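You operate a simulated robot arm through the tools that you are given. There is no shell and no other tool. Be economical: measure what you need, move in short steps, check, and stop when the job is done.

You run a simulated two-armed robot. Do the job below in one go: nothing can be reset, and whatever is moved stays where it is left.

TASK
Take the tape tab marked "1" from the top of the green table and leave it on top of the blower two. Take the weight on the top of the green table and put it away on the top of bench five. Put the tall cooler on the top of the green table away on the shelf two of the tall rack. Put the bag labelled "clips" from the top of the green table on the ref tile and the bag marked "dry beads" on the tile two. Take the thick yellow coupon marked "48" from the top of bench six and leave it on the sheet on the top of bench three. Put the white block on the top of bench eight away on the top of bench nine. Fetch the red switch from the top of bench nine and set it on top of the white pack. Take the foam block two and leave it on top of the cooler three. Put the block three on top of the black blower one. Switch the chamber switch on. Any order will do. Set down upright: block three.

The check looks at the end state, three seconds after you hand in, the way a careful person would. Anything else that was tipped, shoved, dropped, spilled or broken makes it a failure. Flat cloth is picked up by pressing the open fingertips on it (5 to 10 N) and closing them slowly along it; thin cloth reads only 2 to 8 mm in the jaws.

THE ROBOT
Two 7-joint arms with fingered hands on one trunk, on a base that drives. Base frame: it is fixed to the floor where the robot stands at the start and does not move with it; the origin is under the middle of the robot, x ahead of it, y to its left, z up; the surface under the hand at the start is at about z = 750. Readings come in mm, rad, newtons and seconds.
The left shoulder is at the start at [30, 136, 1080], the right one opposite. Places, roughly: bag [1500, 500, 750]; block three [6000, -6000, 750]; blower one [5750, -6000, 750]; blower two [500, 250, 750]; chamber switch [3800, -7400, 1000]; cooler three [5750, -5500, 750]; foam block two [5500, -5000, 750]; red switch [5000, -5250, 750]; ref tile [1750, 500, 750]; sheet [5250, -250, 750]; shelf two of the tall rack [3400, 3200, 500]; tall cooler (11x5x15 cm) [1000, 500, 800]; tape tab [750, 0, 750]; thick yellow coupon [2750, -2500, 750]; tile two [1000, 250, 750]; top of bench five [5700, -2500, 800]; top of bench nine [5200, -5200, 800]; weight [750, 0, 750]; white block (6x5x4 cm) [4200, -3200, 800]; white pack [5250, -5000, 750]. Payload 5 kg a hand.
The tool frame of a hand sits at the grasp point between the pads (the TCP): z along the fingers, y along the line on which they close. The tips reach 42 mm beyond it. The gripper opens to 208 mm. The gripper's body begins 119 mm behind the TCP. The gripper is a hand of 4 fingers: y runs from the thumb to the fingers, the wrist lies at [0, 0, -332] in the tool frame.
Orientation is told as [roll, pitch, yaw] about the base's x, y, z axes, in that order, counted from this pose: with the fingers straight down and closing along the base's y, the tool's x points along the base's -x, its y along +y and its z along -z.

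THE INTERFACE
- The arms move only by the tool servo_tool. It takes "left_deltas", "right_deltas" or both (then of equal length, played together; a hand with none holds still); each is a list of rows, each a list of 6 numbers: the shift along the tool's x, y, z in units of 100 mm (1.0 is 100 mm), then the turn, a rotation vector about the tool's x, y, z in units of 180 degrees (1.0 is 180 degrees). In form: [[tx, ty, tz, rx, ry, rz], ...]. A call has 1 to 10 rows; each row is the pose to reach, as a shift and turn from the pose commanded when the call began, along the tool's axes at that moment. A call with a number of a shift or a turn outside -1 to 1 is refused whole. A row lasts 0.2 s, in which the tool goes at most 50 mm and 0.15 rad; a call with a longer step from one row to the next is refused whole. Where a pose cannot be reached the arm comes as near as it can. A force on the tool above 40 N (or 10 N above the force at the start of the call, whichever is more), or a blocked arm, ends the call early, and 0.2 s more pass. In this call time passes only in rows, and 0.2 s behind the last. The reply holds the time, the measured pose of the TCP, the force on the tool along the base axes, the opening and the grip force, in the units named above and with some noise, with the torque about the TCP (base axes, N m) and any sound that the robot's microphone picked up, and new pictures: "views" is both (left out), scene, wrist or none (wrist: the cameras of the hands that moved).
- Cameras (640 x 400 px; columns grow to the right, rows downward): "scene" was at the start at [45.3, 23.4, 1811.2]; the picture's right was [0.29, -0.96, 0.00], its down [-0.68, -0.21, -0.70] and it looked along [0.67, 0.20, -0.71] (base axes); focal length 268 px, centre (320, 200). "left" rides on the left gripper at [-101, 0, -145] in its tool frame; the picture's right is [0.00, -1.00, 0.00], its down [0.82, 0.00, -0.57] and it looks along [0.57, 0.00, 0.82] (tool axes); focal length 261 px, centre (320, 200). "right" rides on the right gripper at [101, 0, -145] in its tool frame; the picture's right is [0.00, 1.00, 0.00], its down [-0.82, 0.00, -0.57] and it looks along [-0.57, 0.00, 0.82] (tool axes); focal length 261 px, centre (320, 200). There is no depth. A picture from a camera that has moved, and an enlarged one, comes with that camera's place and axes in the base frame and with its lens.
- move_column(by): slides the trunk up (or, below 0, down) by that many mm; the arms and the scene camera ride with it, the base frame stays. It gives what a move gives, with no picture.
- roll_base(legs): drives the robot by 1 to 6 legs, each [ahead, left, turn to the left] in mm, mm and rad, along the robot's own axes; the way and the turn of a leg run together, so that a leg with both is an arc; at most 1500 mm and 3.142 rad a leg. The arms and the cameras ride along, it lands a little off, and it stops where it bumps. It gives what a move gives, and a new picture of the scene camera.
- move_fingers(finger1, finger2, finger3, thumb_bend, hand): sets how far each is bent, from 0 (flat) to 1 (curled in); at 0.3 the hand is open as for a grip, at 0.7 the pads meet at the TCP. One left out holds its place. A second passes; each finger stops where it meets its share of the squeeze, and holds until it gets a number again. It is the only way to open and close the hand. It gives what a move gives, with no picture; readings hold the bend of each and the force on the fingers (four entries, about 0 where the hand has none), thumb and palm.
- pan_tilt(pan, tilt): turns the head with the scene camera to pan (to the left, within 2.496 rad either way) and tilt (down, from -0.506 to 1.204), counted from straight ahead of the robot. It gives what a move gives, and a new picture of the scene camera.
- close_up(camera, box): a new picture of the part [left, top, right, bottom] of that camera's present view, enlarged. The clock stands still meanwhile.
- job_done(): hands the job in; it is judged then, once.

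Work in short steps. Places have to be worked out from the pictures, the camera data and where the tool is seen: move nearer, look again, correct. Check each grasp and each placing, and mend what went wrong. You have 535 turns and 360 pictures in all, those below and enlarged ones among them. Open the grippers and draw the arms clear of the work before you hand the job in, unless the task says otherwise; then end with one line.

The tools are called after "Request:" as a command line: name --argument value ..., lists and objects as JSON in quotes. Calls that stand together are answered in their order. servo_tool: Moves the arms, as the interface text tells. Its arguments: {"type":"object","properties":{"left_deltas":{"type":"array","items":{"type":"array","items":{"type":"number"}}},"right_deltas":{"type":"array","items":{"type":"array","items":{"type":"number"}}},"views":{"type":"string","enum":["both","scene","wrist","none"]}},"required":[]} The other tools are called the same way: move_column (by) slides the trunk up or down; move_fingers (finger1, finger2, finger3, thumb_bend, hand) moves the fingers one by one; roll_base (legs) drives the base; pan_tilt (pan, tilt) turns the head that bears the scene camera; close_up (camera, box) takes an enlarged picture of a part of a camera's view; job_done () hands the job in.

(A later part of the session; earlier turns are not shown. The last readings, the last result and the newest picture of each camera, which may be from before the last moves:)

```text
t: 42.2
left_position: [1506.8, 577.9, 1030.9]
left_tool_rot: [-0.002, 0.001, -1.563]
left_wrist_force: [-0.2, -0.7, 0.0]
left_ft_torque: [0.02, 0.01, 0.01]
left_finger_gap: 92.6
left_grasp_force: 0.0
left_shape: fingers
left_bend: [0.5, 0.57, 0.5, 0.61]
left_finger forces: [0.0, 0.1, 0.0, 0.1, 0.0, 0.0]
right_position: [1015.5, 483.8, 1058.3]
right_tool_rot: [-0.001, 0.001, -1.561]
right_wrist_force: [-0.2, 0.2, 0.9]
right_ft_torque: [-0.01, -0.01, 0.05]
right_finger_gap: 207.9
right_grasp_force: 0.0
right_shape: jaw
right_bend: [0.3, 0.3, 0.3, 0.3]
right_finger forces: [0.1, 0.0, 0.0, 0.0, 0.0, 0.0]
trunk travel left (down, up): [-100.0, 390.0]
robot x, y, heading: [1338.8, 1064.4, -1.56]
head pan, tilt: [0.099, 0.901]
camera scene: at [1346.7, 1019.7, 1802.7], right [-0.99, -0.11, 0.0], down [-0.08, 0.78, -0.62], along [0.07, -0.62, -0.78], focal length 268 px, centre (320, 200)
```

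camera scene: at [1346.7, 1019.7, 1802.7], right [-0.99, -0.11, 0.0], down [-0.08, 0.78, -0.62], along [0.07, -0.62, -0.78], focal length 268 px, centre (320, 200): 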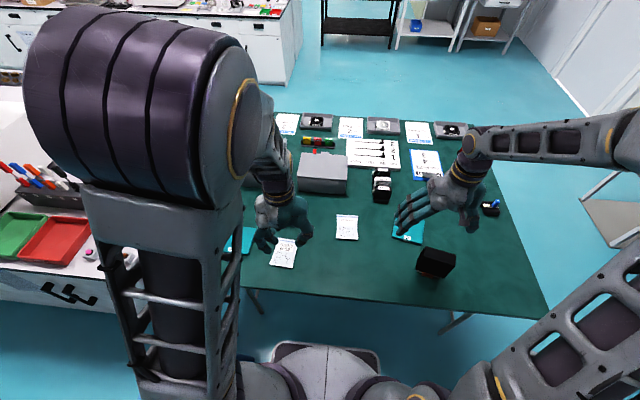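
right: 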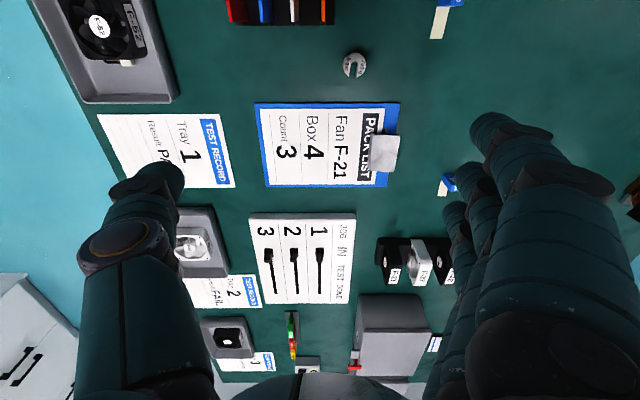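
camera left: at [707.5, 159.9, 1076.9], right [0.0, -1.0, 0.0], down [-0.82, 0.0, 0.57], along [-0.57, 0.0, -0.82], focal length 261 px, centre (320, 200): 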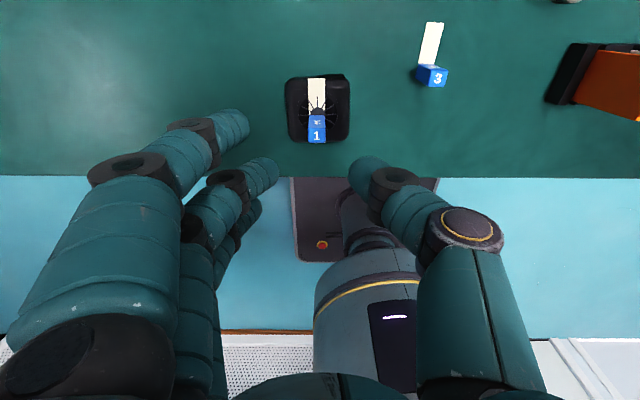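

I need to read the bag labels: close-ups of the visible bags, plus the left wrist view.

Request:
close_up --camera "scene" --box '[240, 190, 400, 290]'

Request:
close_up --camera "left" --box '[0, 0, 640, 400]'

```text
4.00 times, centred on (320, 240) of scene
camera zoom: at [1346.7, 1019.7, 1802.7], right [-0.99, -0.11, 0.0], down [-0.08, 0.78, -0.62], along [0.07, -0.62, -0.78], focal length 1072 px, centre (320, 40)
```

zoom: 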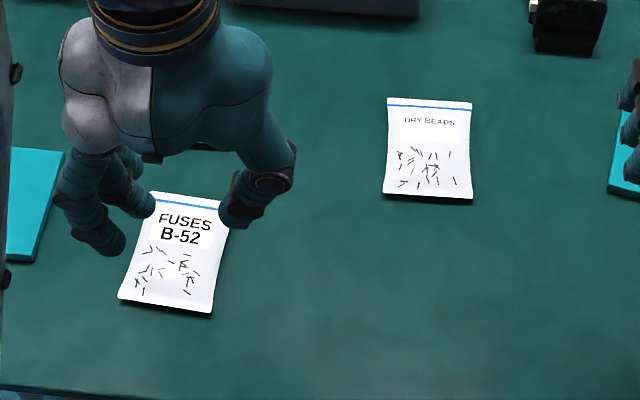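

```text
1.00 times, centred on (320, 200) of left (not enlarged: the box is as wide or as high as the picture)
camera zoom: at [1508.5, 475.6, 1174.0], right [-1.0, -0.01, 0.0], down [-0.01, 0.82, 0.57], along [-0.01, 0.57, -0.82], focal length 261 px, centre (320, 200)
```

zoom: 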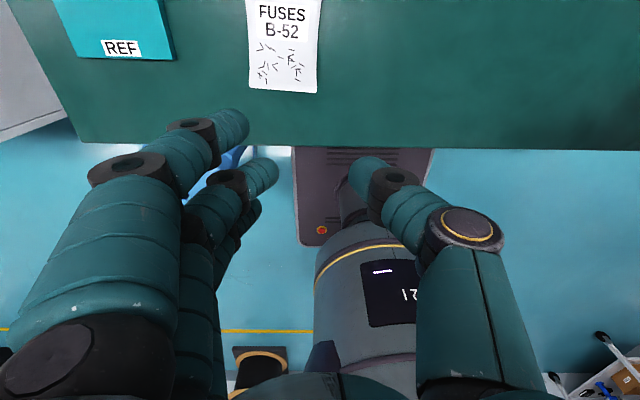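

The middle bag is "DRY BEADS" at about (1296,340), roughly 100×130 mm. I bring the right hand over it, pre-shaping the fingers.

Request:
move_fingers --hand "right" --finger1 0.45 --finger2 0.45 --finger3 0.45 --thumb_bend 0.45

Request:
servo_tool --right_deltas '[[-0.2, 0.4, 0, 0, 0, 0], [-0.4, 0.8, 0, 0, 0, 0], [-0.5, 1, 0, 0, 0, 0]]' --views "none"

Request:
servo_tool --right_deltas '[[-0.2, 0.4, 0, 0, 0, 0], [-0.4, 0.8, 0, 0, 0, 0], [-0.5, 1, 0, 0, 0, 0]]' --views "none"

Request:
servo_tool --right_deltas '[[-0.2, 0.4, 0.2, 0, 0, 0], [-0.4, 0.8, 0.4, 0, 0, 0], [-0.4, 0.8, 0.8, 0, 0, 0]]' --views "wrist"

```text
t: 43.2
left_position: [1506.8, 578.7, 1030.1]
left_tool_rot: [0.0, 0.0, -1.563]
left_wrist_force: [0.5, 0.3, -0.5]
left_ft_torque: [-0.02, -0.01, 0.01]
left_finger_gap: 92.3
left_grasp_force: 0.0
left_shape: fingers
left_bend: [0.5, 0.57, 0.5, 0.61]
left_finger forces: [0.0, 0.0, 0.1, 0.0, 0.1, 0.0]
right_position: [1015.5, 483.7, 1057.8]
right_tool_rot: [0.0, -0.001, -1.562]
right_wrist_force: [0.1, -0.5, 0.1]
right_ft_torque: [0.0, 0.0, -0.01]
right_finger_gap: 147.7
right_grasp_force: 0.1
right_shape: fingers
right_bend: [0.45, 0.45, 0.45, 0.45]
right_finger forces: [0.1, 0.0, 0.0, 0.0, 0.0, 0.1]
trunk travel left (down, up): [-100.0, 390.0]
robot x, y, heading: [1338.5, 1066.0, -1.559]
head pan, tilt: [0.099, 0.901]
```

```text
t: 44.0
left_position: [1506.3, 578.0, 1029.8]
left_tool_rot: [-0.001, 0.0, -1.561]
left_wrist_force: [0.6, -0.9, 0.4]
left_ft_torque: [0.03, 0.02, -0.01]
left_finger_gap: 92.3
left_grasp_force: 0.0
left_shape: fingers
left_bend: [0.5, 0.57, 0.5, 0.61]
left_finger forces: [0.0, 0.0, 0.0, 0.0, 0.0, 0.0]
right_position: [1117.8, 434.0, 1059.7]
right_tool_rot: [-0.001, 0.002, -1.565]
right_wrist_force: [-0.4, 0.4, -0.8]
right_ft_torque: [0.05, 0.0, -0.06]
right_finger_gap: 147.2
right_grasp_force: 0.1
right_shape: fingers
right_bend: [0.45, 0.45, 0.45, 0.45]
right_finger forces: [0.0, 0.0, 0.0, 0.0, 0.0, 0.1]
trunk travel left (down, up): [-100.0, 390.0]
robot x, y, heading: [1341.4, 1061.3, -1.567]
head pan, tilt: [0.099, 0.901]
```

```text
t: 44.8
left_position: [1507.7, 576.6, 1030.8]
left_tool_rot: [0.001, -0.001, -1.561]
left_wrist_force: [0.4, -0.4, 0.5]
left_ft_torque: [0.01, 0.09, -0.01]
left_finger_gap: 92.4
left_grasp_force: 0.0
left_shape: fingers
left_bend: [0.5, 0.57, 0.5, 0.61]
left_finger forces: [0.0, 0.0, 0.1, 0.0, 0.0, 0.0]
right_position: [1219.8, 384.5, 1058.8]
right_tool_rot: [-0.001, 0.002, -1.563]
right_wrist_force: [0.2, -0.5, -0.8]
right_ft_torque: [0.07, 0.04, 0.0]
right_finger_gap: 147.1
right_grasp_force: 0.1
right_shape: fingers
right_bend: [0.45, 0.45, 0.45, 0.45]
right_finger forces: [0.0, 0.0, 0.0, 0.0, 0.0, 0.1]
trunk travel left (down, up): [-100.0, 390.0]
robot x, y, heading: [1339.1, 1063.3, -1.565]
head pan, tilt: [0.099, 0.901]
```

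```text
t: 45.6
left_position: [1507.2, 576.5, 1029.3]
left_tool_rot: [0.0, -0.001, -1.562]
left_wrist_force: [0.2, -0.7, -1.1]
left_ft_torque: [0.13, -0.02, -0.01]
left_finger_gap: 92.5
left_grasp_force: 0.1
left_shape: fingers
left_bend: [0.5, 0.57, 0.5, 0.61]
left_finger forces: [0.0, 0.1, 0.0, 0.1, 0.0, 0.0]
right_position: [1297.8, 344.1, 976.2]
right_tool_rot: [0.0, -0.001, -1.561]
right_wrist_force: [-0.2, -1.8, -0.7]
right_ft_torque: [0.16, -0.06, -0.03]
right_finger_gap: 147.2
right_grasp_force: 0.0
right_shape: fingers
right_bend: [0.45, 0.45, 0.45, 0.45]
right_finger forces: [0.1, 0.1, 0.1, 0.0, 0.1, 0.0]
trunk travel left (down, up): [-100.0, 390.0]
robot x, y, heading: [1341.4, 1066.5, -1.558]
head pan, tilt: [0.099, 0.901]
camera right: at [1297.1, 443.8, 1122.0], right [1.0, 0.0, 0.0], down [0.0, -0.82, 0.57], along [0.0, -0.57, -0.82], focal length 261 px, centre (320, 200)
```

right: 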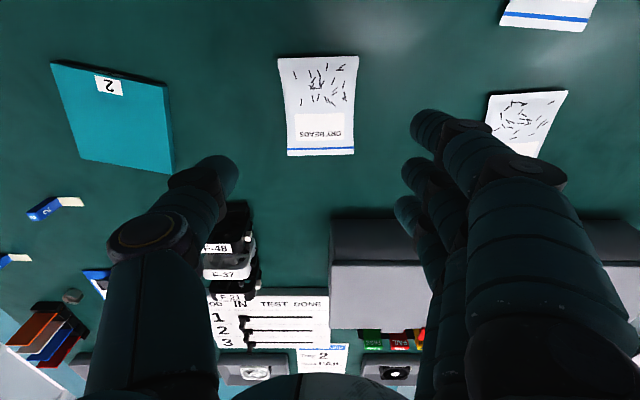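

Bag centre (1294,342); its sides are 95 mm apart. I descend straddling it until tips are just above the table.

Request:
servo_tool --right_deltas '[[-0.03, -0.03, 0.4, 0, 0, 0], [-0.03, -0.03, 0.8, 0, 0, 0], [-0.03, -0.03, 1, 0, 0, 0]]' --views "none"

Request:
servo_tool --right_deltas '[[0, 0, 0.4, 0, 0, 0], [0, 0, 0.6, 0, 0, 0], [0, 0, 0.7, 0, 0, 0], [0, 0, 0.76, 0, 0, 0], [0, 0, 0.82, 0, 0, 0]]' --views "wrist"

```text
t: 46.4
left_position: [1507.0, 577.4, 1030.1]
left_tool_rot: [0.0, 0.0, -1.563]
left_wrist_force: [0.6, -1.3, -1.2]
left_ft_torque: [0.11, 0.01, -0.01]
left_finger_gap: 92.5
left_grasp_force: 0.1
left_shape: fingers
left_bend: [0.5, 0.57, 0.5, 0.61]
left_finger forces: [0.0, 0.0, 0.0, 0.0, 0.0, 0.0]
right_position: [1294.6, 342.2, 876.3]
right_tool_rot: [0.001, 0.0, -1.562]
right_wrist_force: [-0.7, -1.1, 0.0]
right_ft_torque: [0.1, -0.03, 0.01]
right_finger_gap: 146.8
right_grasp_force: 0.1
right_shape: fingers
right_bend: [0.45, 0.45, 0.45, 0.45]
right_finger forces: [0.0, 0.0, 0.0, 0.0, 0.0, 0.0]
trunk travel left (down, up): [-100.0, 390.0]
robot x, y, heading: [1344.0, 1062.6, -1.56]
head pan, tilt: [0.099, 0.901]
```

```text
t: 47.8
left_position: [1507.1, 579.3, 1030.4]
left_tool_rot: [0.0, 0.0, -1.562]
left_wrist_force: [-0.4, -0.5, -0.6]
left_ft_torque: [0.06, 0.01, 0.01]
left_finger_gap: 92.5
left_grasp_force: 0.0
left_shape: fingers
left_bend: [0.5, 0.57, 0.5, 0.61]
left_finger forces: [0.0, 0.0, 0.1, 0.0, 0.1, 0.0]
right_position: [1296.2, 339.6, 801.6]
right_tool_rot: [0.0, -0.005, -1.562]
right_wrist_force: [-2.3, 4.3, 20.0]
right_ft_torque: [0.76, -0.09, 0.03]
right_finger_gap: 147.9
right_grasp_force: 9.0
right_shape: fingers
right_bend: [0.45, 0.45, 0.45, 0.45]
right_finger forces: [9.0, 2.6, 0.0, 0.0, 7.5, 0.0]
trunk travel left (down, up): [-100.0, 390.0]
robot x, y, heading: [1341.5, 1066.6, -1.562]
head pan, tilt: [0.099, 0.901]
stopped in row 5 (right hand): the force on the tool passed its limit at 43 N (the readings are from after the stop); the commanded pose is now the measured one
camera right: at [1295.9, 440.0, 945.9], right [1.0, 0.0, 0.0], down [0.0, -0.82, 0.58], along [0.0, -0.58, -0.82], focal length 261 px, centre (320, 200)
```

right: 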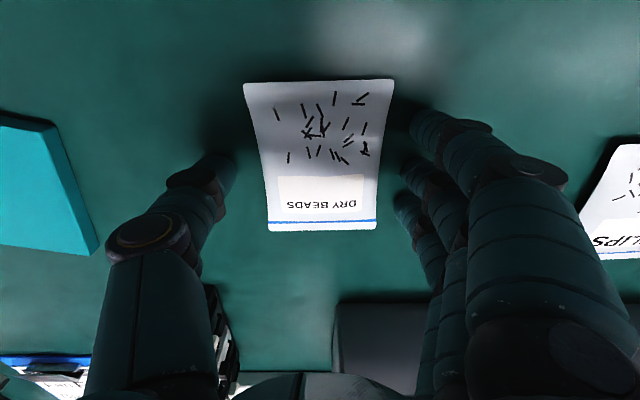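

Tips touch the table. I rise 3 mm and close slowly on the bag's sides.

Request:
servo_tool --right_deltas '[[0, -0.02, -0.03, 0, 0, 0]]' --views "none"

Request:
move_fingers --hand "right" --finger1 0.56 --finger2 0.56 --finger3 0.56 --thumb_bend 0.56

Request:
close_up --camera "right" --box '[160, 60, 480, 260]'

```text
t: 48.2
left_position: [1506.7, 578.0, 1029.5]
left_tool_rot: [-0.001, 0.001, -1.561]
left_wrist_force: [-0.2, 1.0, 0.4]
left_ft_torque: [-0.04, -0.02, -0.04]
left_finger_gap: 92.4
left_grasp_force: 0.1
left_shape: fingers
left_bend: [0.5, 0.57, 0.5, 0.61]
left_finger forces: [0.0, 0.1, 0.1, 0.0, 0.1, 0.0]
right_position: [1294.6, 339.4, 801.4]
right_tool_rot: [0.002, -0.006, -1.563]
right_wrist_force: [1.6, -1.7, 5.1]
right_ft_torque: [-0.07, 0.42, 0.14]
right_finger_gap: 146.9
right_grasp_force: 2.7
right_shape: fingers
right_bend: [0.45, 0.45, 0.45, 0.45]
right_finger forces: [0.0, 0.0, 0.0, 0.1, 5.5, 0.0]
trunk travel left (down, up): [-100.0, 390.0]
robot x, y, heading: [1341.6, 1065.2, -1.563]
head pan, tilt: [0.099, 0.901]
```

```text
t: 49.2
left_position: [1507.7, 579.2, 1030.6]
left_tool_rot: [0.0, -0.001, -1.563]
left_wrist_force: [0.2, 0.1, 0.6]
left_ft_torque: [-0.03, 0.03, -0.02]
left_finger_gap: 92.4
left_grasp_force: 0.1
left_shape: fingers
left_bend: [0.5, 0.57, 0.5, 0.61]
left_finger forces: [0.0, 0.1, 0.0, 0.1, 0.0, 0.0]
right_position: [1294.1, 339.1, 802.9]
right_tool_rot: [0.001, -0.006, -1.562]
right_wrist_force: [-1.7, -3.8, 17.7]
right_ft_torque: [-0.06, 0.87, 0.21]
right_finger_gap: 107.2
right_grasp_force: 18.7
right_shape: fingers
right_bend: [0.54, 0.54, 0.54, 0.54]
right_finger forces: [7.6, 3.5, 2.4, 0.0, 23.7, 0.1]
trunk travel left (down, up): [-100.0, 390.0]
robot x, y, heading: [1340.9, 1066.9, -1.559]
head pan, tilt: [0.099, 0.901]
```

```text
2.00 times, centred on (320, 160) of right
camera zoom: at [1293.5, 440.2, 947.2], right [1.0, 0.0, 0.0], down [0.0, -0.82, 0.58], along [0.0, -0.58, -0.82], focal length 521 px, centre (320, 280)
```

zoom: 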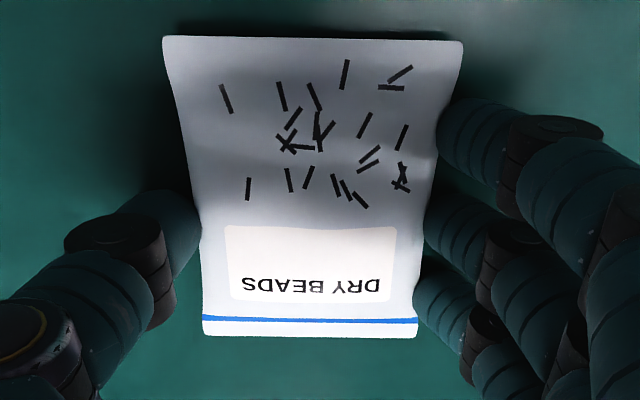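

Contact on both sides of the bag. I rise 2 mm, squeeze a bit more, and test-lift.

Request:
servo_tool --right_deltas '[[0, 0, -0.025, 0, 0, 0]]' --views "none"

Request:
move_fingers --hand "right" --finger1 0.6 --finger2 0.6 --finger3 0.6 --thumb_bend 0.6

Request:
servo_tool --right_deltas '[[0, 0, -0.1, 0, 0, 0], [0, 0, -0.25, 0, 0, 0]]' --views "wrist"

```text
t: 49.6
left_position: [1505.5, 577.3, 1029.9]
left_tool_rot: [0.0, 0.0, -1.562]
left_wrist_force: [0.0, 0.3, 0.3]
left_ft_torque: [-0.02, 0.01, 0.0]
left_finger_gap: 92.3
left_grasp_force: 0.0
left_shape: fingers
left_bend: [0.5, 0.57, 0.5, 0.61]
left_finger forces: [0.0, 0.1, 0.0, 0.0, 0.0, 0.1]
right_position: [1294.2, 341.9, 801.9]
right_tool_rot: [0.001, 0.0, -1.563]
right_wrist_force: [-0.3, -1.1, 0.1]
right_ft_torque: [-0.05, 0.04, -0.01]
right_finger_gap: 107.2
right_grasp_force: 10.0
right_shape: fingers
right_bend: [0.54, 0.54, 0.54, 0.54]
right_finger forces: [3.6, 3.2, 2.8, 0.1, 10.1, 0.0]
trunk travel left (down, up): [-100.0, 390.0]
robot x, y, heading: [1338.0, 1063.8, -1.562]
head pan, tilt: [0.099, 0.901]
```

```text
t: 50.6
left_position: [1506.6, 578.6, 1029.5]
left_tool_rot: [-0.002, -0.001, -1.561]
left_wrist_force: [-0.1, 0.0, -0.3]
left_ft_torque: [0.03, -0.02, -0.05]
left_finger_gap: 92.2
left_grasp_force: 0.0
left_shape: fingers
left_bend: [0.5, 0.57, 0.5, 0.61]
left_finger forces: [0.1, 0.0, 0.1, 0.0, 0.1, 0.1]
right_position: [1293.6, 340.8, 805.2]
right_tool_rot: [0.001, -0.001, -1.562]
right_wrist_force: [0.1, 0.6, -0.4]
right_ft_torque: [-0.03, -0.01, 0.01]
right_finger_gap: 106.1
right_grasp_force: 21.4
right_shape: fingers
right_bend: [0.54, 0.55, 0.55, 0.55]
right_finger forces: [7.6, 7.3, 6.7, 0.0, 21.5, 0.1]
trunk travel left (down, up): [-100.0, 390.0]
robot x, y, heading: [1342.8, 1063.7, -1.563]
head pan, tilt: [0.099, 0.901]
```

```text
t: 51.2
left_position: [1506.6, 579.0, 1030.4]
left_tool_rot: [0.0, -0.001, -1.563]
left_wrist_force: [0.0, -0.1, 0.1]
left_ft_torque: [0.0, -0.03, 0.0]
left_finger_gap: 92.4
left_grasp_force: 0.1
left_shape: fingers
left_bend: [0.5, 0.57, 0.5, 0.61]
left_finger forces: [0.0, 0.1, 0.1, 0.0, 0.1, 0.0]
right_position: [1295.0, 340.5, 830.0]
right_tool_rot: [0.003, -0.005, -1.562]
right_wrist_force: [0.6, 0.4, -0.8]
right_ft_torque: [-0.02, 0.02, 0.01]
right_finger_gap: 106.3
right_grasp_force: 21.8
right_shape: fingers
right_bend: [0.54, 0.55, 0.55, 0.55]
right_finger forces: [7.7, 7.2, 6.8, 0.0, 21.7, 0.0]
trunk travel left (down, up): [-100.0, 390.0]
robot x, y, heading: [1343.9, 1065.4, -1.563]
head pan, tilt: [0.099, 0.901]
camera right: at [1293.6, 441.0, 975.0], right [1.0, 0.0, 0.0], down [0.0, -0.82, 0.57], along [0.0, -0.57, -0.82], focal length 261 px, centre (320, 200)
```

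right: 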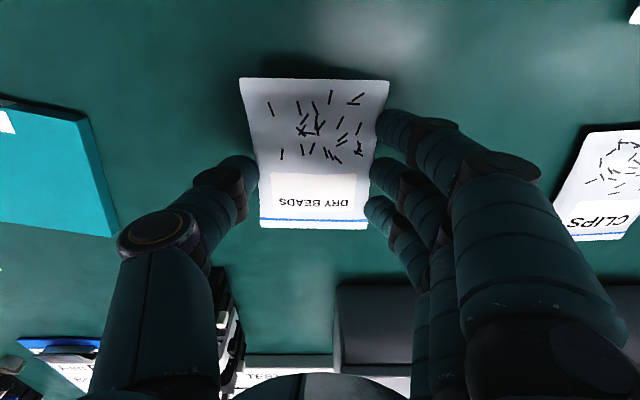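

The bag is lifted flat. Tile two is a ~136 mm square centred near (1016,323), turned about −13°; I carry the bag there.

Request:
servo_tool --right_deltas '[[0, 0, -0.4, 0, 0, 0], [0, -0.3, -0.6, 0, 0, 0.03], [-0.06, -0.7, -0.6, 0, 0, 0.07], [-0.06, -1, -0.6, 0, 0, 0.072]]' --views "none"

Request:
servo_tool --right_deltas '[[0.09, -0.35, 0, 0, 0, 0], [0.17, -0.7, 0, 0, 0, 0], [0.22, -0.97, 0, 0, 0, 0]]' --views "wrist"

```text
t: 52.2
left_position: [1506.5, 578.2, 1030.2]
left_tool_rot: [-0.001, 0.001, -1.562]
left_wrist_force: [-0.7, -0.2, -0.3]
left_ft_torque: [-0.03, -0.1, 0.02]
left_finger_gap: 92.5
left_grasp_force: 0.1
left_shape: fingers
left_bend: [0.5, 0.57, 0.5, 0.61]
left_finger forces: [0.0, 0.1, 0.0, 0.1, 0.0, 0.0]
right_position: [1195.8, 334.9, 890.6]
right_tool_rot: [0.004, -0.002, -1.788]
right_wrist_force: [0.2, 0.6, -0.3]
right_ft_torque: [0.0, 0.01, -0.01]
right_finger_gap: 106.0
right_grasp_force: 21.6
right_shape: fingers
right_bend: [0.55, 0.55, 0.55, 0.55]
right_finger forces: [7.6, 7.1, 6.8, 0.0, 21.8, 0.0]
trunk travel left (down, up): [-100.0, 390.0]
robot x, y, heading: [1339.8, 1069.5, -1.561]
head pan, tilt: [0.099, 0.901]
```

```text
t: 53.0
left_position: [1506.5, 578.2, 1030.2]
left_tool_rot: [0.0, 0.001, -1.563]
left_wrist_force: [-0.4, 0.3, -0.1]
left_ft_torque: [-0.05, -0.1, -0.01]
left_finger_gap: 92.4
left_grasp_force: 0.0
left_shape: fingers
left_bend: [0.5, 0.57, 0.5, 0.61]
left_finger forces: [0.0, 0.0, 0.0, 0.0, 0.0, 0.0]
right_position: [1106.6, 377.7, 890.3]
right_tool_rot: [0.004, -0.002, -1.789]
right_wrist_force: [0.6, 0.3, -0.5]
right_ft_torque: [-0.03, -0.02, -0.01]
right_finger_gap: 105.7
right_grasp_force: 21.3
right_shape: fingers
right_bend: [0.55, 0.55, 0.55, 0.55]
right_finger forces: [7.6, 7.2, 6.8, 0.0, 21.7, 0.0]
trunk travel left (down, up): [-100.0, 390.0]
robot x, y, heading: [1338.0, 1067.1, -1.561]
head pan, tilt: [0.099, 0.901]
camera right: at [1126.8, 474.9, 1035.1], right [0.98, -0.22, 0.0], down [-0.18, -0.8, 0.57], along [-0.12, -0.56, -0.82], focal length 261 px, centre (320, 200)
```

right: 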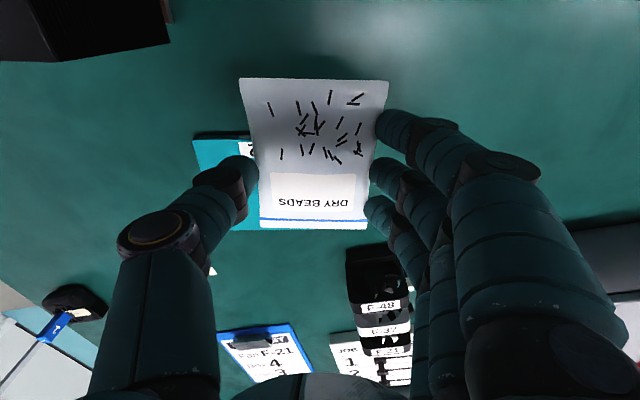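

I need to correct for the turned tool axes: remaining shift (−91,−55) mm equals tool (−73,−77).

Request:
servo_tool --right_deltas '[[-0.3, -0.32, 0, 0, 0, 0], [-0.6, -0.64, 0, 0, 0, 0], [-0.734, -0.769, 0, 0, 0, 0]]' --views "both"

```text
t: 53.8
left_position: [1507.2, 578.8, 1029.6]
left_tool_rot: [0.001, -0.001, -1.562]
left_wrist_force: [-1.1, -0.1, 0.7]
left_ft_torque: [0.01, -0.04, 0.02]
left_finger_gap: 92.7
left_grasp_force: 0.0
left_shape: fingers
left_bend: [0.5, 0.57, 0.5, 0.61]
left_finger forces: [0.0, 0.1, 0.0, 0.0, 0.1, 0.0]
right_position: [1014.0, 319.4, 889.2]
right_tool_rot: [0.002, -0.001, -1.789]
right_wrist_force: [-0.6, 0.5, -0.9]
right_ft_torque: [0.01, -0.01, -0.02]
right_finger_gap: 106.3
right_grasp_force: 21.2
right_shape: fingers
right_bend: [0.55, 0.55, 0.55, 0.55]
right_finger forces: [7.6, 7.3, 6.8, 0.1, 21.6, 0.0]
trunk travel left (down, up): [-100.0, 390.0]
robot x, y, heading: [1342.3, 1063.6, -1.561]
head pan, tilt: [0.099, 0.901]
camera scene: at [1346.3, 1019.7, 1802.7], right [-0.99, -0.11, 0.0], down [-0.08, 0.78, -0.62], along [0.07, -0.62, -0.78], focal length 268 px, centre (320, 200)
camera right: at [1035.3, 417.4, 1034.2], right [0.98, -0.22, 0.0], down [-0.18, -0.8, 0.57], along [-0.12, -0.56, -0.82], focal length 261 px, centre (320, 200)
```

scene: 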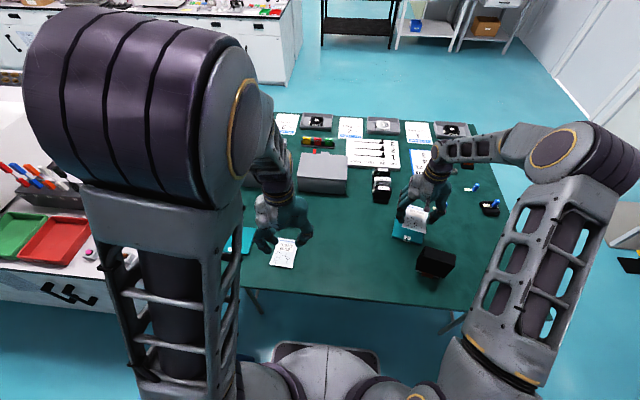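
right: 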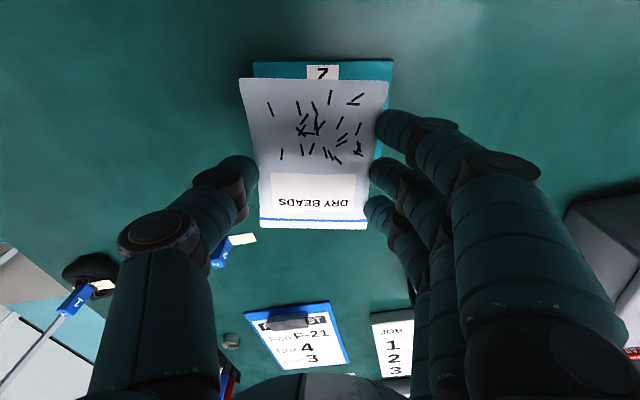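

Bag and tile line up. I lower to just above the tile, then feel for contact.

Request:
servo_tool --right_deltas '[[0, 0.03, 0.4, 0, 0, 0], [0, 0.03, 0.6, 0, 0, 0], [0, 0.03, 0.65, 0, 0, 0], [0, 0.03, 0.68, 0, 0, 0], [0, 0.03, 0.71, 0, 0, 0], [0, 0.03, 0.74, 0, 0, 0]]' --views "wrist"

```text
t: 55.2
left_position: [1507.5, 579.8, 1030.5]
left_tool_rot: [0.0, 0.0, -1.562]
left_wrist_force: [0.7, 0.1, -0.1]
left_ft_torque: [0.01, 0.0, 0.0]
left_finger_gap: 92.3
left_grasp_force: 0.1
left_shape: fingers
left_bend: [0.5, 0.57, 0.5, 0.61]
left_finger forces: [0.1, 0.0, 0.0, 0.0, 0.0, 0.1]
right_position: [1016.9, 320.3, 816.9]
right_tool_rot: [0.001, -0.005, -1.79]
right_wrist_force: [1.0, 3.8, 21.5]
right_ft_torque: [0.53, -0.23, -0.03]
right_finger_gap: 106.1
right_grasp_force: 27.6
right_shape: fingers
right_bend: [0.55, 0.55, 0.55, 0.55]
right_finger forces: [17.9, 9.0, 6.7, 0.0, 22.8, 0.0]
trunk travel left (down, up): [-100.0, 390.0]
robot x, y, heading: [1341.3, 1066.3, -1.564]
head pan, tilt: [0.099, 0.901]
camera right: at [1038.8, 418.2, 961.8], right [0.98, -0.22, 0.0], down [-0.18, -0.8, 0.58], along [-0.13, -0.56, -0.82], focal length 261 px, centre (320, 200)
```

right: 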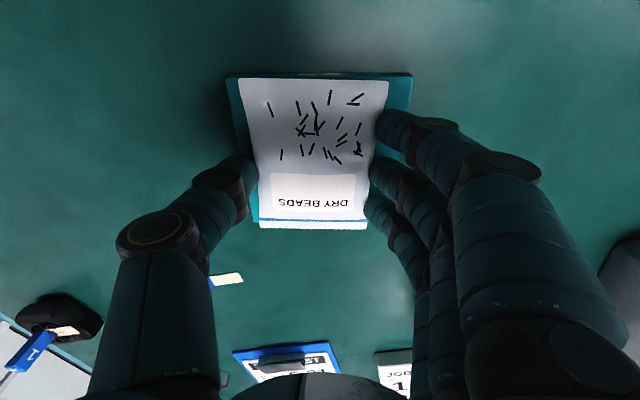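

Contact. The bag overhangs the far edge by about 5 mm; I lift 5 mm, shift 4 mm toward me, and set it down again.

Request:
servo_tool --right_deltas '[[0, 0, -0.08, 0, 0, 0], [0.04, 0.02, -0.08, 0, 0, 0], [0.04, 0.02, -0.03, 0, 0, 0], [0.04, 0.02, 0, 0, 0, 0]]' --views "none"

Request:
close_up --camera "right" --box '[160, 50, 480, 250]'

```text
t: 56.2
left_position: [1507.0, 578.7, 1030.7]
left_tool_rot: [-0.001, 0.0, -1.563]
left_wrist_force: [-0.5, -0.8, 0.1]
left_ft_torque: [-0.01, 0.01, 0.02]
left_finger_gap: 92.6
left_grasp_force: 0.0
left_shape: fingers
left_bend: [0.5, 0.57, 0.5, 0.61]
left_finger forces: [0.1, 0.1, 0.0, 0.0, 0.1, 0.0]
right_position: [1019.9, 323.4, 817.7]
right_tool_rot: [0.001, -0.006, -1.789]
right_wrist_force: [1.5, 2.7, 14.9]
right_ft_torque: [0.38, 0.0, -0.05]
right_finger_gap: 105.9
right_grasp_force: 26.3
right_shape: fingers
right_bend: [0.55, 0.55, 0.55, 0.55]
right_finger forces: [14.6, 8.5, 6.7, 0.0, 22.4, 0.1]
trunk travel left (down, up): [-100.0, 390.0]
robot x, y, heading: [1341.2, 1065.7, -1.558]
head pan, tilt: [0.099, 0.901]
```

```text
2.00 times, centred on (320, 150) of right
camera zoom: at [1040.9, 421.2, 961.9], right [0.98, -0.22, 0.0], down [-0.18, -0.8, 0.58], along [-0.13, -0.56, -0.82], focal length 521 px, centre (320, 300)
```

zoom: 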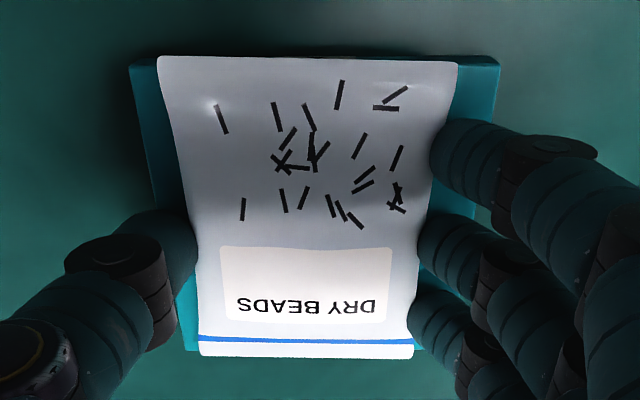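

Well placed. I ease up and release, then lift off.

Request:
servo_tool --right_deltas '[[0, 0, -0.02, 0, 0, 0]]' --views "none"

Request:
move_fingers --hand "right" --finger1 0.47 --finger2 0.47 --finger3 0.47 --thumb_bend 0.47

Request:
servo_tool --right_deltas '[[0, 0, -0.3, 0, 0, 0], [0, 0, -0.7, 0, 0, 0], [0, 0, -1, 0, 0, 0]]' --views "wrist"

Request:
servo_tool --right_deltas '[[0, 0, -0.4, 0, 0, 0], [0, 0, -0.8, 0, 0, 0], [0, 0, -1, 0, 0, 0]]' --views "none"

```text
t: 56.6
left_position: [1505.8, 578.2, 1030.1]
left_tool_rot: [0.0, 0.001, -1.563]
left_wrist_force: [0.0, -0.1, 0.6]
left_ft_torque: [0.0, 0.0, -0.03]
left_finger_gap: 92.3
left_grasp_force: 0.1
left_shape: fingers
left_bend: [0.5, 0.57, 0.5, 0.61]
left_finger forces: [0.1, 0.1, 0.0, 0.0, 0.1, 0.0]
right_position: [1020.1, 324.6, 818.1]
right_tool_rot: [0.001, -0.003, -1.789]
right_wrist_force: [-0.1, -0.7, 3.2]
right_ft_torque: [-0.02, 0.3, -0.01]
right_finger_gap: 106.2
right_grasp_force: 22.5
right_shape: fingers
right_bend: [0.55, 0.55, 0.55, 0.55]
right_finger forces: [8.0, 7.1, 6.8, 0.0, 22.3, 0.1]
trunk travel left (down, up): [-100.0, 390.0]
robot x, y, heading: [1339.3, 1066.2, -1.561]
head pan, tilt: [0.099, 0.901]
```

```text
t: 57.6
left_position: [1506.2, 579.8, 1029.4]
left_tool_rot: [0.001, 0.0, -1.561]
left_wrist_force: [0.1, -0.2, -0.5]
left_ft_torque: [-0.01, 0.03, -0.03]
left_finger_gap: 92.6
left_grasp_force: 0.2
left_shape: fingers
left_bend: [0.5, 0.57, 0.5, 0.61]
left_finger forces: [0.1, 0.0, 0.1, 0.0, 0.0, 0.1]
right_position: [1019.6, 323.6, 818.4]
right_tool_rot: [0.001, -0.004, -1.79]
right_wrist_force: [-0.1, 0.0, 0.0]
right_ft_torque: [0.04, -0.04, 0.02]
right_finger_gap: 135.3
right_grasp_force: 0.2
right_shape: fingers
right_bend: [0.47, 0.47, 0.47, 0.47]
right_finger forces: [0.1, 0.0, 0.0, 0.0, 0.0, 0.1]
trunk travel left (down, up): [-100.0, 390.0]
robot x, y, heading: [1339.9, 1063.6, -1.562]
head pan, tilt: [0.099, 0.901]
```

```text
t: 58.4
left_position: [1505.9, 578.6, 1030.3]
left_tool_rot: [0.0, 0.0, -1.562]
left_wrist_force: [-0.2, 0.5, 0.1]
left_ft_torque: [-0.07, 0.05, 0.01]
left_finger_gap: 92.5
left_grasp_force: 0.1
left_shape: fingers
left_bend: [0.5, 0.57, 0.5, 0.61]
left_finger forces: [0.0, 0.0, 0.0, 0.1, 0.1, 0.1]
right_position: [1019.6, 323.7, 920.6]
right_tool_rot: [0.001, -0.003, -1.789]
right_wrist_force: [-0.6, 1.4, -0.7]
right_ft_torque: [-0.12, 0.06, 0.01]
right_finger_gap: 135.4
right_grasp_force: 0.1
right_shape: fingers
right_bend: [0.47, 0.47, 0.47, 0.47]
right_finger forces: [0.0, 0.1, 0.0, 0.0, 0.0, 0.1]
trunk travel left (down, up): [-100.0, 390.0]
robot x, y, heading: [1343.4, 1063.5, -1.559]
head pan, tilt: [0.099, 0.901]
camera right: at [1041.0, 421.6, 1064.2], right [0.98, -0.22, 0.0], down [-0.18, -0.8, 0.57], along [-0.12, -0.56, -0.82], focal length 261 px, centre (320, 200)
```

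right: 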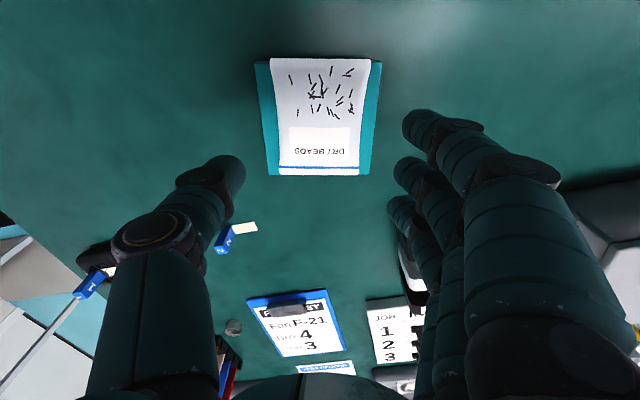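

```text
t: 59.2
left_position: [1505.6, 577.4, 1029.7]
left_tool_rot: [-0.001, 0.0, -1.561]
left_wrist_force: [-0.9, 0.0, -1.1]
left_ft_torque: [-0.07, 0.0, 0.0]
left_finger_gap: 92.8
left_grasp_force: 0.1
left_shape: fingers
left_bend: [0.5, 0.57, 0.5, 0.61]
left_finger forces: [0.0, 0.0, 0.1, 0.0, 0.1, 0.1]
right_position: [1019.1, 324.2, 1018.6]
right_tool_rot: [0.002, -0.005, -1.789]
right_wrist_force: [-0.6, -0.3, 0.2]
right_ft_torque: [-0.06, 0.02, 0.02]
right_finger_gap: 135.4
right_grasp_force: 0.0
right_shape: fingers
right_bend: [0.47, 0.47, 0.47, 0.47]
right_finger forces: [0.0, 0.0, 0.0, 0.0, 0.0, 0.0]
trunk travel left (down, up): [-100.0, 390.0]
robot x, y, heading: [1343.0, 1065.2, -1.56]
head pan, tilt: [0.099, 0.901]
```

Dry beads done. Now the left hand goes above the "clips" bag near (1580,312).

Request:
move_fingers --hand "left" --finger1 0.45 --finger2 0.45 --finger3 0.45 --thumb_bend 0.45

Request:
servo_tool --left_deltas '[[-0.45, 0.1, 0, 0, 0, 0], [-0.9, 0.25, 0, 0, 0, 0], [-1, 0.25, 0, 0, 0, 0]]' --views "none"

Request:
servo_tool --left_deltas '[[-0.45, 0.1, 0, 0, 0, 0], [-0.9, 0.25, 0, 0, 0, 0], [-1, 0.25, 0, 0, 0, 0]]' --views "none"

Request:
servo_tool --left_deltas '[[-0.4, 0.2, 0.2, 0, 0, 0], [-0.66, 0.25, 0.6, 0, 0, 0]]' --views "both"

```text
t: 60.2
left_position: [1507.1, 577.9, 1029.9]
left_tool_rot: [0.002, 0.001, -1.563]
left_wrist_force: [-0.7, 0.7, 0.6]
left_ft_torque: [0.02, 0.02, 0.03]
left_finger_gap: 145.8
left_grasp_force: 0.0
left_shape: fingers
left_bend: [0.45, 0.45, 0.45, 0.45]
left_finger forces: [0.1, 0.0, 0.0, 0.0, 0.0, 0.1]
right_position: [1018.0, 323.9, 1016.6]
right_tool_rot: [0.002, -0.004, -1.789]
right_wrist_force: [-0.2, 0.1, 0.5]
right_ft_torque: [0.01, 0.01, -0.02]
right_finger_gap: 135.3
right_grasp_force: 0.0
right_shape: fingers
right_bend: [0.47, 0.47, 0.47, 0.47]
right_finger forces: [0.0, 0.0, 0.0, 0.0, 0.1, 0.0]
trunk travel left (down, up): [-100.0, 390.0]
robot x, y, heading: [1339.7, 1067.6, -1.563]
head pan, tilt: [0.099, 0.901]
```

```text
t: 61.0
left_position: [1534.7, 475.4, 1029.5]
left_tool_rot: [0.0, 0.001, -1.565]
left_wrist_force: [-0.1, 0.2, 0.5]
left_ft_torque: [0.02, -0.06, 0.01]
left_finger_gap: 145.8
left_grasp_force: 0.1
left_shape: fingers
left_bend: [0.45, 0.45, 0.45, 0.45]
left_finger forces: [0.1, 0.0, 0.0, 0.1, 0.0, 0.1]
right_position: [1018.2, 322.8, 1017.8]
right_tool_rot: [0.001, -0.005, -1.789]
right_wrist_force: [-0.5, -0.3, -0.6]
right_ft_torque: [-0.01, -0.06, 0.01]
right_finger_gap: 135.1
right_grasp_force: 0.0
right_shape: fingers
right_bend: [0.47, 0.47, 0.47, 0.47]
right_finger forces: [0.1, 0.1, 0.0, 0.0, 0.0, 0.1]
trunk travel left (down, up): [-100.0, 390.0]
robot x, y, heading: [1341.4, 1064.6, -1.562]
head pan, tilt: [0.099, 0.901]
```

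```text
t: 61.8
left_position: [1558.1, 376.4, 1029.8]
left_tool_rot: [-0.001, 0.001, -1.563]
left_wrist_force: [-0.2, -0.6, 0.1]
left_ft_torque: [-0.02, 0.0, 0.01]
left_finger_gap: 145.8
left_grasp_force: 0.1
left_shape: fingers
left_bend: [0.45, 0.45, 0.45, 0.45]
left_finger forces: [0.0, 0.1, 0.0, 0.0, 0.0, 0.1]
right_position: [1019.8, 322.0, 1018.1]
right_tool_rot: [0.002, -0.004, -1.79]
right_wrist_force: [0.5, -0.4, -0.3]
right_ft_torque: [-0.04, -0.03, -0.02]
right_finger_gap: 135.3
right_grasp_force: 0.1
right_shape: fingers
right_bend: [0.47, 0.47, 0.47, 0.47]
right_finger forces: [0.0, 0.0, 0.0, 0.0, 0.0, 0.1]
trunk travel left (down, up): [-100.0, 390.0]
robot x, y, heading: [1339.3, 1061.4, -1.563]
head pan, tilt: [0.099, 0.901]
```

```text
t: 62.4
left_position: [1583.2, 308.7, 968.4]
left_tool_rot: [0.0, 0.0, -1.563]
left_wrist_force: [0.5, -0.1, 0.2]
left_ft_torque: [0.05, -0.04, -0.03]
left_finger_gap: 145.9
left_grasp_force: 0.1
left_shape: fingers
left_bend: [0.45, 0.45, 0.45, 0.45]
left_finger forces: [0.1, 0.1, 0.1, 0.0, 0.1, 0.0]
right_position: [1019.9, 322.2, 1017.4]
right_tool_rot: [0.004, -0.001, -1.787]
right_wrist_force: [0.0, 0.3, -0.2]
right_ft_torque: [0.03, -0.01, 0.01]
right_finger_gap: 135.4
right_grasp_force: 0.0
right_shape: fingers
right_bend: [0.47, 0.47, 0.47, 0.47]
right_finger forces: [0.0, 0.0, 0.1, 0.0, 0.1, 0.1]
trunk travel left (down, up): [-100.0, 390.0]
robot x, y, heading: [1346.3, 1066.2, -1.561]
head pan, tilt: [0.099, 0.901]
camera scene: at [1346.6, 1018.7, 1802.6], right [-0.99, -0.11, 0.0], down [-0.08, 0.78, -0.62], along [0.07, -0.62, -0.78], focal length 268 px, centre (320, 200)
camera left: at [1585.4, 206.1, 1112.6], right [-1.0, -0.01, 0.0], down [-0.01, 0.82, 0.57], along [-0.01, 0.57, -0.82], focal length 261 px, centre (320, 200)
```

scene: 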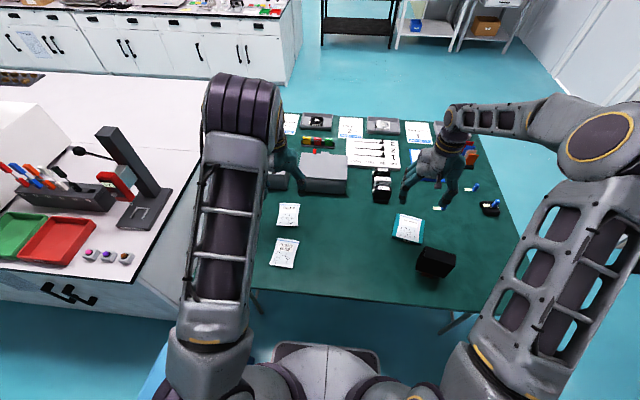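
left: 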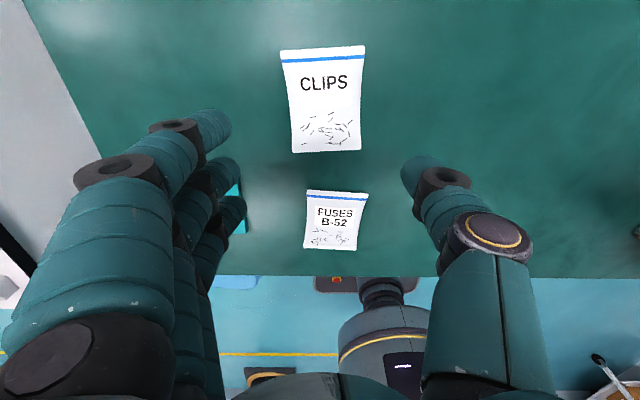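

Clips bag centre (1579,300), aligned with the tool. I descend straddling it.

Request:
servo_tool --left_deltas '[[-0.08, -0.04, 0.4, 0, 0, 0], [-0.08, -0.04, 0.8, 0, 0, 0], [-0.08, -0.04, 1, 0, 0, 0]]' --views "none"

Request:
servo_tool --left_deltas '[[0, 0, 0.35, 0, 0, 0], [0, 0, 0.55, 0, 0, 0], [0, 0, 0.6, 0, 0, 0], [0, 0, 0.63, 0, 0, 0], [0, 0, 0.65, 0, 0, 0]]' --views "wrist"

```text
t: 63.2
left_position: [1579.8, 302.4, 867.7]
left_tool_rot: [-0.001, -0.001, -1.561]
left_wrist_force: [0.7, -0.5, -1.3]
left_ft_torque: [0.06, 0.04, 0.02]
left_finger_gap: 146.1
left_grasp_force: 0.1
left_shape: fingers
left_bend: [0.45, 0.45, 0.45, 0.45]
left_finger forces: [0.1, 0.0, 0.0, 0.0, 0.1, 0.0]
right_position: [1019.1, 321.4, 1017.7]
right_tool_rot: [0.001, 0.0, -1.789]
right_wrist_force: [0.4, -0.3, -0.3]
right_ft_torque: [0.1, 0.01, -0.02]
right_finger_gap: 135.5
right_grasp_force: 0.0
right_shape: fingers
right_bend: [0.47, 0.47, 0.47, 0.47]
right_finger forces: [0.0, 0.1, 0.0, 0.1, 0.1, 0.0]
trunk travel left (down, up): [-100.0, 390.0]
robot x, y, heading: [1342.2, 1065.0, -1.562]
head pan, tilt: [0.099, 0.901]
```

```text
t: 64.4
left_position: [1580.3, 304.2, 806.2]
left_tool_rot: [0.001, -0.001, -1.565]
left_wrist_force: [0.4, -0.4, 0.1]
left_ft_torque: [0.01, -0.03, 0.02]
left_finger_gap: 146.0
left_grasp_force: 0.0
left_shape: fingers
left_bend: [0.45, 0.45, 0.45, 0.45]
left_finger forces: [0.0, 0.0, 0.0, 0.1, 0.0, 0.0]
right_position: [1018.8, 321.3, 1019.1]
right_tool_rot: [0.001, -0.004, -1.789]
right_wrist_force: [0.0, -0.1, 0.0]
right_ft_torque: [0.0, -0.02, 0.01]
right_finger_gap: 135.2
right_grasp_force: 0.1
right_shape: fingers
right_bend: [0.47, 0.47, 0.47, 0.47]
right_finger forces: [0.1, 0.0, 0.1, 0.1, 0.0, 0.0]
trunk travel left (down, up): [-100.0, 390.0]
robot x, y, heading: [1342.5, 1068.6, -1.558]
head pan, tilt: [0.099, 0.901]
camera left: at [1582.6, 201.5, 948.8], right [-1.0, -0.01, 0.0], down [-0.01, 0.82, 0.57], along [-0.01, 0.57, -0.82], focal length 261 px, centre (320, 200)
```

left: 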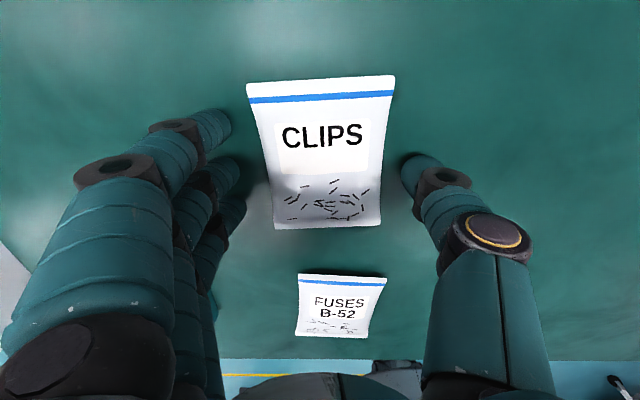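

Straddled with no contact. Now I close on the bag and test-lift.

Request:
move_fingers --hand "left" --finger1 0.6 --finger2 0.6 --finger3 0.6 --thumb_bend 0.6

Request:
servo_tool --left_deltas '[[0, 0, -0.1, 0, 0, 0], [0, 0, -0.4, 0, 0, 0], [0, 0, -0.8, 0, 0, 0]]' --views "wrist"

```text
t: 65.4
left_position: [1581.1, 304.5, 804.8]
left_tool_rot: [0.001, 0.001, -1.562]
left_wrist_force: [0.9, 0.3, 0.6]
left_ft_torque: [-0.01, 0.04, 0.01]
left_finger_gap: 106.4
left_grasp_force: 21.8
left_shape: fingers
left_bend: [0.54, 0.55, 0.55, 0.55]
left_finger forces: [7.9, 7.1, 6.5, 0.0, 21.7, 0.0]
right_position: [1019.4, 323.3, 1017.1]
right_tool_rot: [0.002, -0.003, -1.789]
right_wrist_force: [-0.1, 0.4, 0.5]
right_ft_torque: [0.02, 0.01, 0.0]
right_finger_gap: 135.2
right_grasp_force: 0.0
right_shape: fingers
right_bend: [0.47, 0.47, 0.47, 0.47]
right_finger forces: [0.0, 0.1, 0.0, 0.0, 0.0, 0.0]
trunk travel left (down, up): [-100.0, 390.0]
robot x, y, heading: [1343.2, 1064.6, -1.563]
head pan, tilt: [0.099, 0.901]
```

```text
t: 66.2
left_position: [1579.5, 307.9, 884.6]
left_tool_rot: [0.001, 0.002, -1.561]
left_wrist_force: [0.2, 0.8, -0.9]
left_ft_torque: [-0.13, -0.03, 0.04]
left_finger_gap: 106.6
left_grasp_force: 21.5
left_shape: fingers
left_bend: [0.54, 0.55, 0.55, 0.55]
left_finger forces: [7.9, 7.3, 6.6, 0.0, 21.7, 0.1]
right_position: [1018.4, 323.9, 1019.3]
right_tool_rot: [0.001, -0.003, -1.788]
right_wrist_force: [0.5, 1.0, -0.1]
right_ft_torque: [-0.06, -0.04, -0.03]
right_finger_gap: 135.1
right_grasp_force: 0.1
right_shape: fingers
right_bend: [0.47, 0.47, 0.47, 0.47]
right_finger forces: [0.1, 0.0, 0.1, 0.0, 0.0, 0.1]
trunk travel left (down, up): [-100.0, 390.0]
robot x, y, heading: [1342.0, 1062.9, -1.562]
head pan, tilt: [0.099, 0.901]
camera left: at [1581.2, 204.4, 1028.7], right [-1.0, -0.01, 0.0], down [-0.01, 0.82, 0.57], along [-0.01, 0.57, -0.82], focal length 261 px, centre (320, 200)
```

left: 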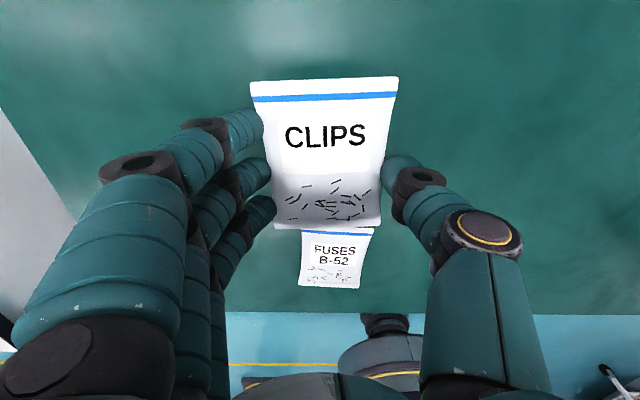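

Held. I carry it toward the ref tile near (1776,473) at safe height.

Request:
servo_tool --left_deltas '[[0.3, 0.35, -0.1, 0, 0, 0], [0.6, 0.7, -0.1, 0, 0, 0], [0.85, 1, -0.1, 0, 0, 0]]' --views "none"

Request:
servo_tool --left_deltas '[[0.3, 0.35, 0, 0, 0, 0], [0.6, 0.7, 0, 0, 0, 0], [0.83, 0.96, 0, 0, 0, 0]]' --views "wrist"

```text
t: 67.0
left_position: [1677.7, 391.5, 896.6]
left_tool_rot: [-0.002, -0.002, -1.564]
left_wrist_force: [-0.7, -0.5, -0.5]
left_ft_torque: [-0.05, -0.03, -0.02]
left_finger_gap: 106.7
left_grasp_force: 22.4
left_shape: fingers
left_bend: [0.54, 0.55, 0.55, 0.55]
left_finger forces: [7.8, 7.2, 6.4, 0.1, 21.4, 0.0]
right_position: [1019.8, 324.0, 1019.5]
right_tool_rot: [0.0, -0.007, -1.79]
right_wrist_force: [0.8, 0.7, 0.9]
right_ft_torque: [-0.08, 0.16, 0.0]
right_finger_gap: 135.3
right_grasp_force: 0.1
right_shape: fingers
right_bend: [0.47, 0.47, 0.47, 0.47]
right_finger forces: [0.0, 0.0, 0.0, 0.0, 0.0, 0.0]
trunk travel left (down, up): [-100.0, 390.0]
robot x, y, heading: [1339.7, 1068.1, -1.565]
head pan, tilt: [0.099, 0.901]
```

```text
t: 67.8
left_position: [1774.0, 475.6, 895.4]
left_tool_rot: [-0.002, 0.001, -1.564]
left_wrist_force: [0.8, -0.1, -1.1]
left_ft_torque: [-0.06, 0.03, 0.03]
left_finger_gap: 106.4
left_grasp_force: 22.4
left_shape: fingers
left_bend: [0.54, 0.55, 0.55, 0.55]
left_finger forces: [7.8, 7.2, 6.5, 0.0, 21.5, 0.0]
right_position: [1020.9, 323.1, 1019.2]
right_tool_rot: [0.003, -0.004, -1.788]
right_wrist_force: [1.8, 0.7, 0.8]
right_ft_torque: [-0.06, 0.18, 0.0]
right_finger_gap: 135.5
right_grasp_force: 0.1
right_shape: fingers
right_bend: [0.47, 0.47, 0.47, 0.47]
right_finger forces: [0.0, 0.0, 0.0, 0.0, 0.0, 0.0]
trunk travel left (down, up): [-100.0, 390.0]
robot x, y, heading: [1342.7, 1063.3, -1.563]
head pan, tilt: [0.099, 0.901]
camera left: at [1776.0, 372.8, 1039.7], right [-1.0, -0.01, 0.0], down [-0.01, 0.82, 0.57], along [-0.01, 0.57, -0.82], focal length 261 px, centre (320, 200)
```

left: 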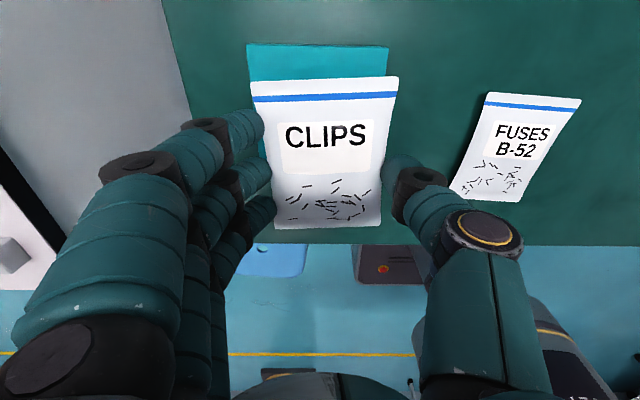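

The tile centre is about (1778,459). I shift −13 mm in y, +5 mm in x, turn 3°, and lower to near contact.

Request:
servo_tool --left_deltas '[[-0.13, 0.05, 0.3, 0, 0, 0.017], [-0.13, 0.05, 0.6, 0, 0, 0.017], [-0.13, 0.05, 0.7, 0, 0, 0.017]]' --views "wrist"

```text
t: 68.6
left_position: [1779.9, 461.9, 824.6]
left_tool_rot: [-0.002, 0.0, -1.615]
left_wrist_force: [-1.2, 0.0, -1.4]
left_ft_torque: [0.04, 0.01, 0.0]
left_finger_gap: 106.5
left_grasp_force: 21.4
left_shape: fingers
left_bend: [0.54, 0.55, 0.55, 0.55]
left_finger forces: [7.9, 7.2, 6.4, 0.1, 21.4, 0.1]
right_position: [1019.7, 323.4, 1017.6]
right_tool_rot: [0.001, -0.001, -1.79]
right_wrist_force: [-0.2, -0.6, 0.1]
right_ft_torque: [0.02, 0.04, -0.01]
right_finger_gap: 135.2
right_grasp_force: 0.0
right_shape: fingers
right_bend: [0.47, 0.47, 0.47, 0.47]
right_finger forces: [0.0, 0.0, 0.0, 0.1, 0.0, 0.0]
trunk travel left (down, up): [-100.0, 390.0]
robot x, y, heading: [1342.4, 1062.7, -1.562]
head pan, tilt: [0.099, 0.901]
camera left: at [1775.7, 359.4, 968.5], right [-1.0, 0.04, 0.0], down [0.03, 0.82, 0.57], along [0.02, 0.57, -0.82], focal length 261 px, centre (320, 200)
```

left: 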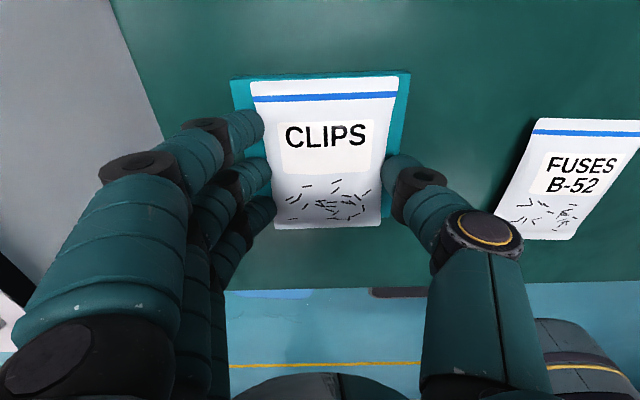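

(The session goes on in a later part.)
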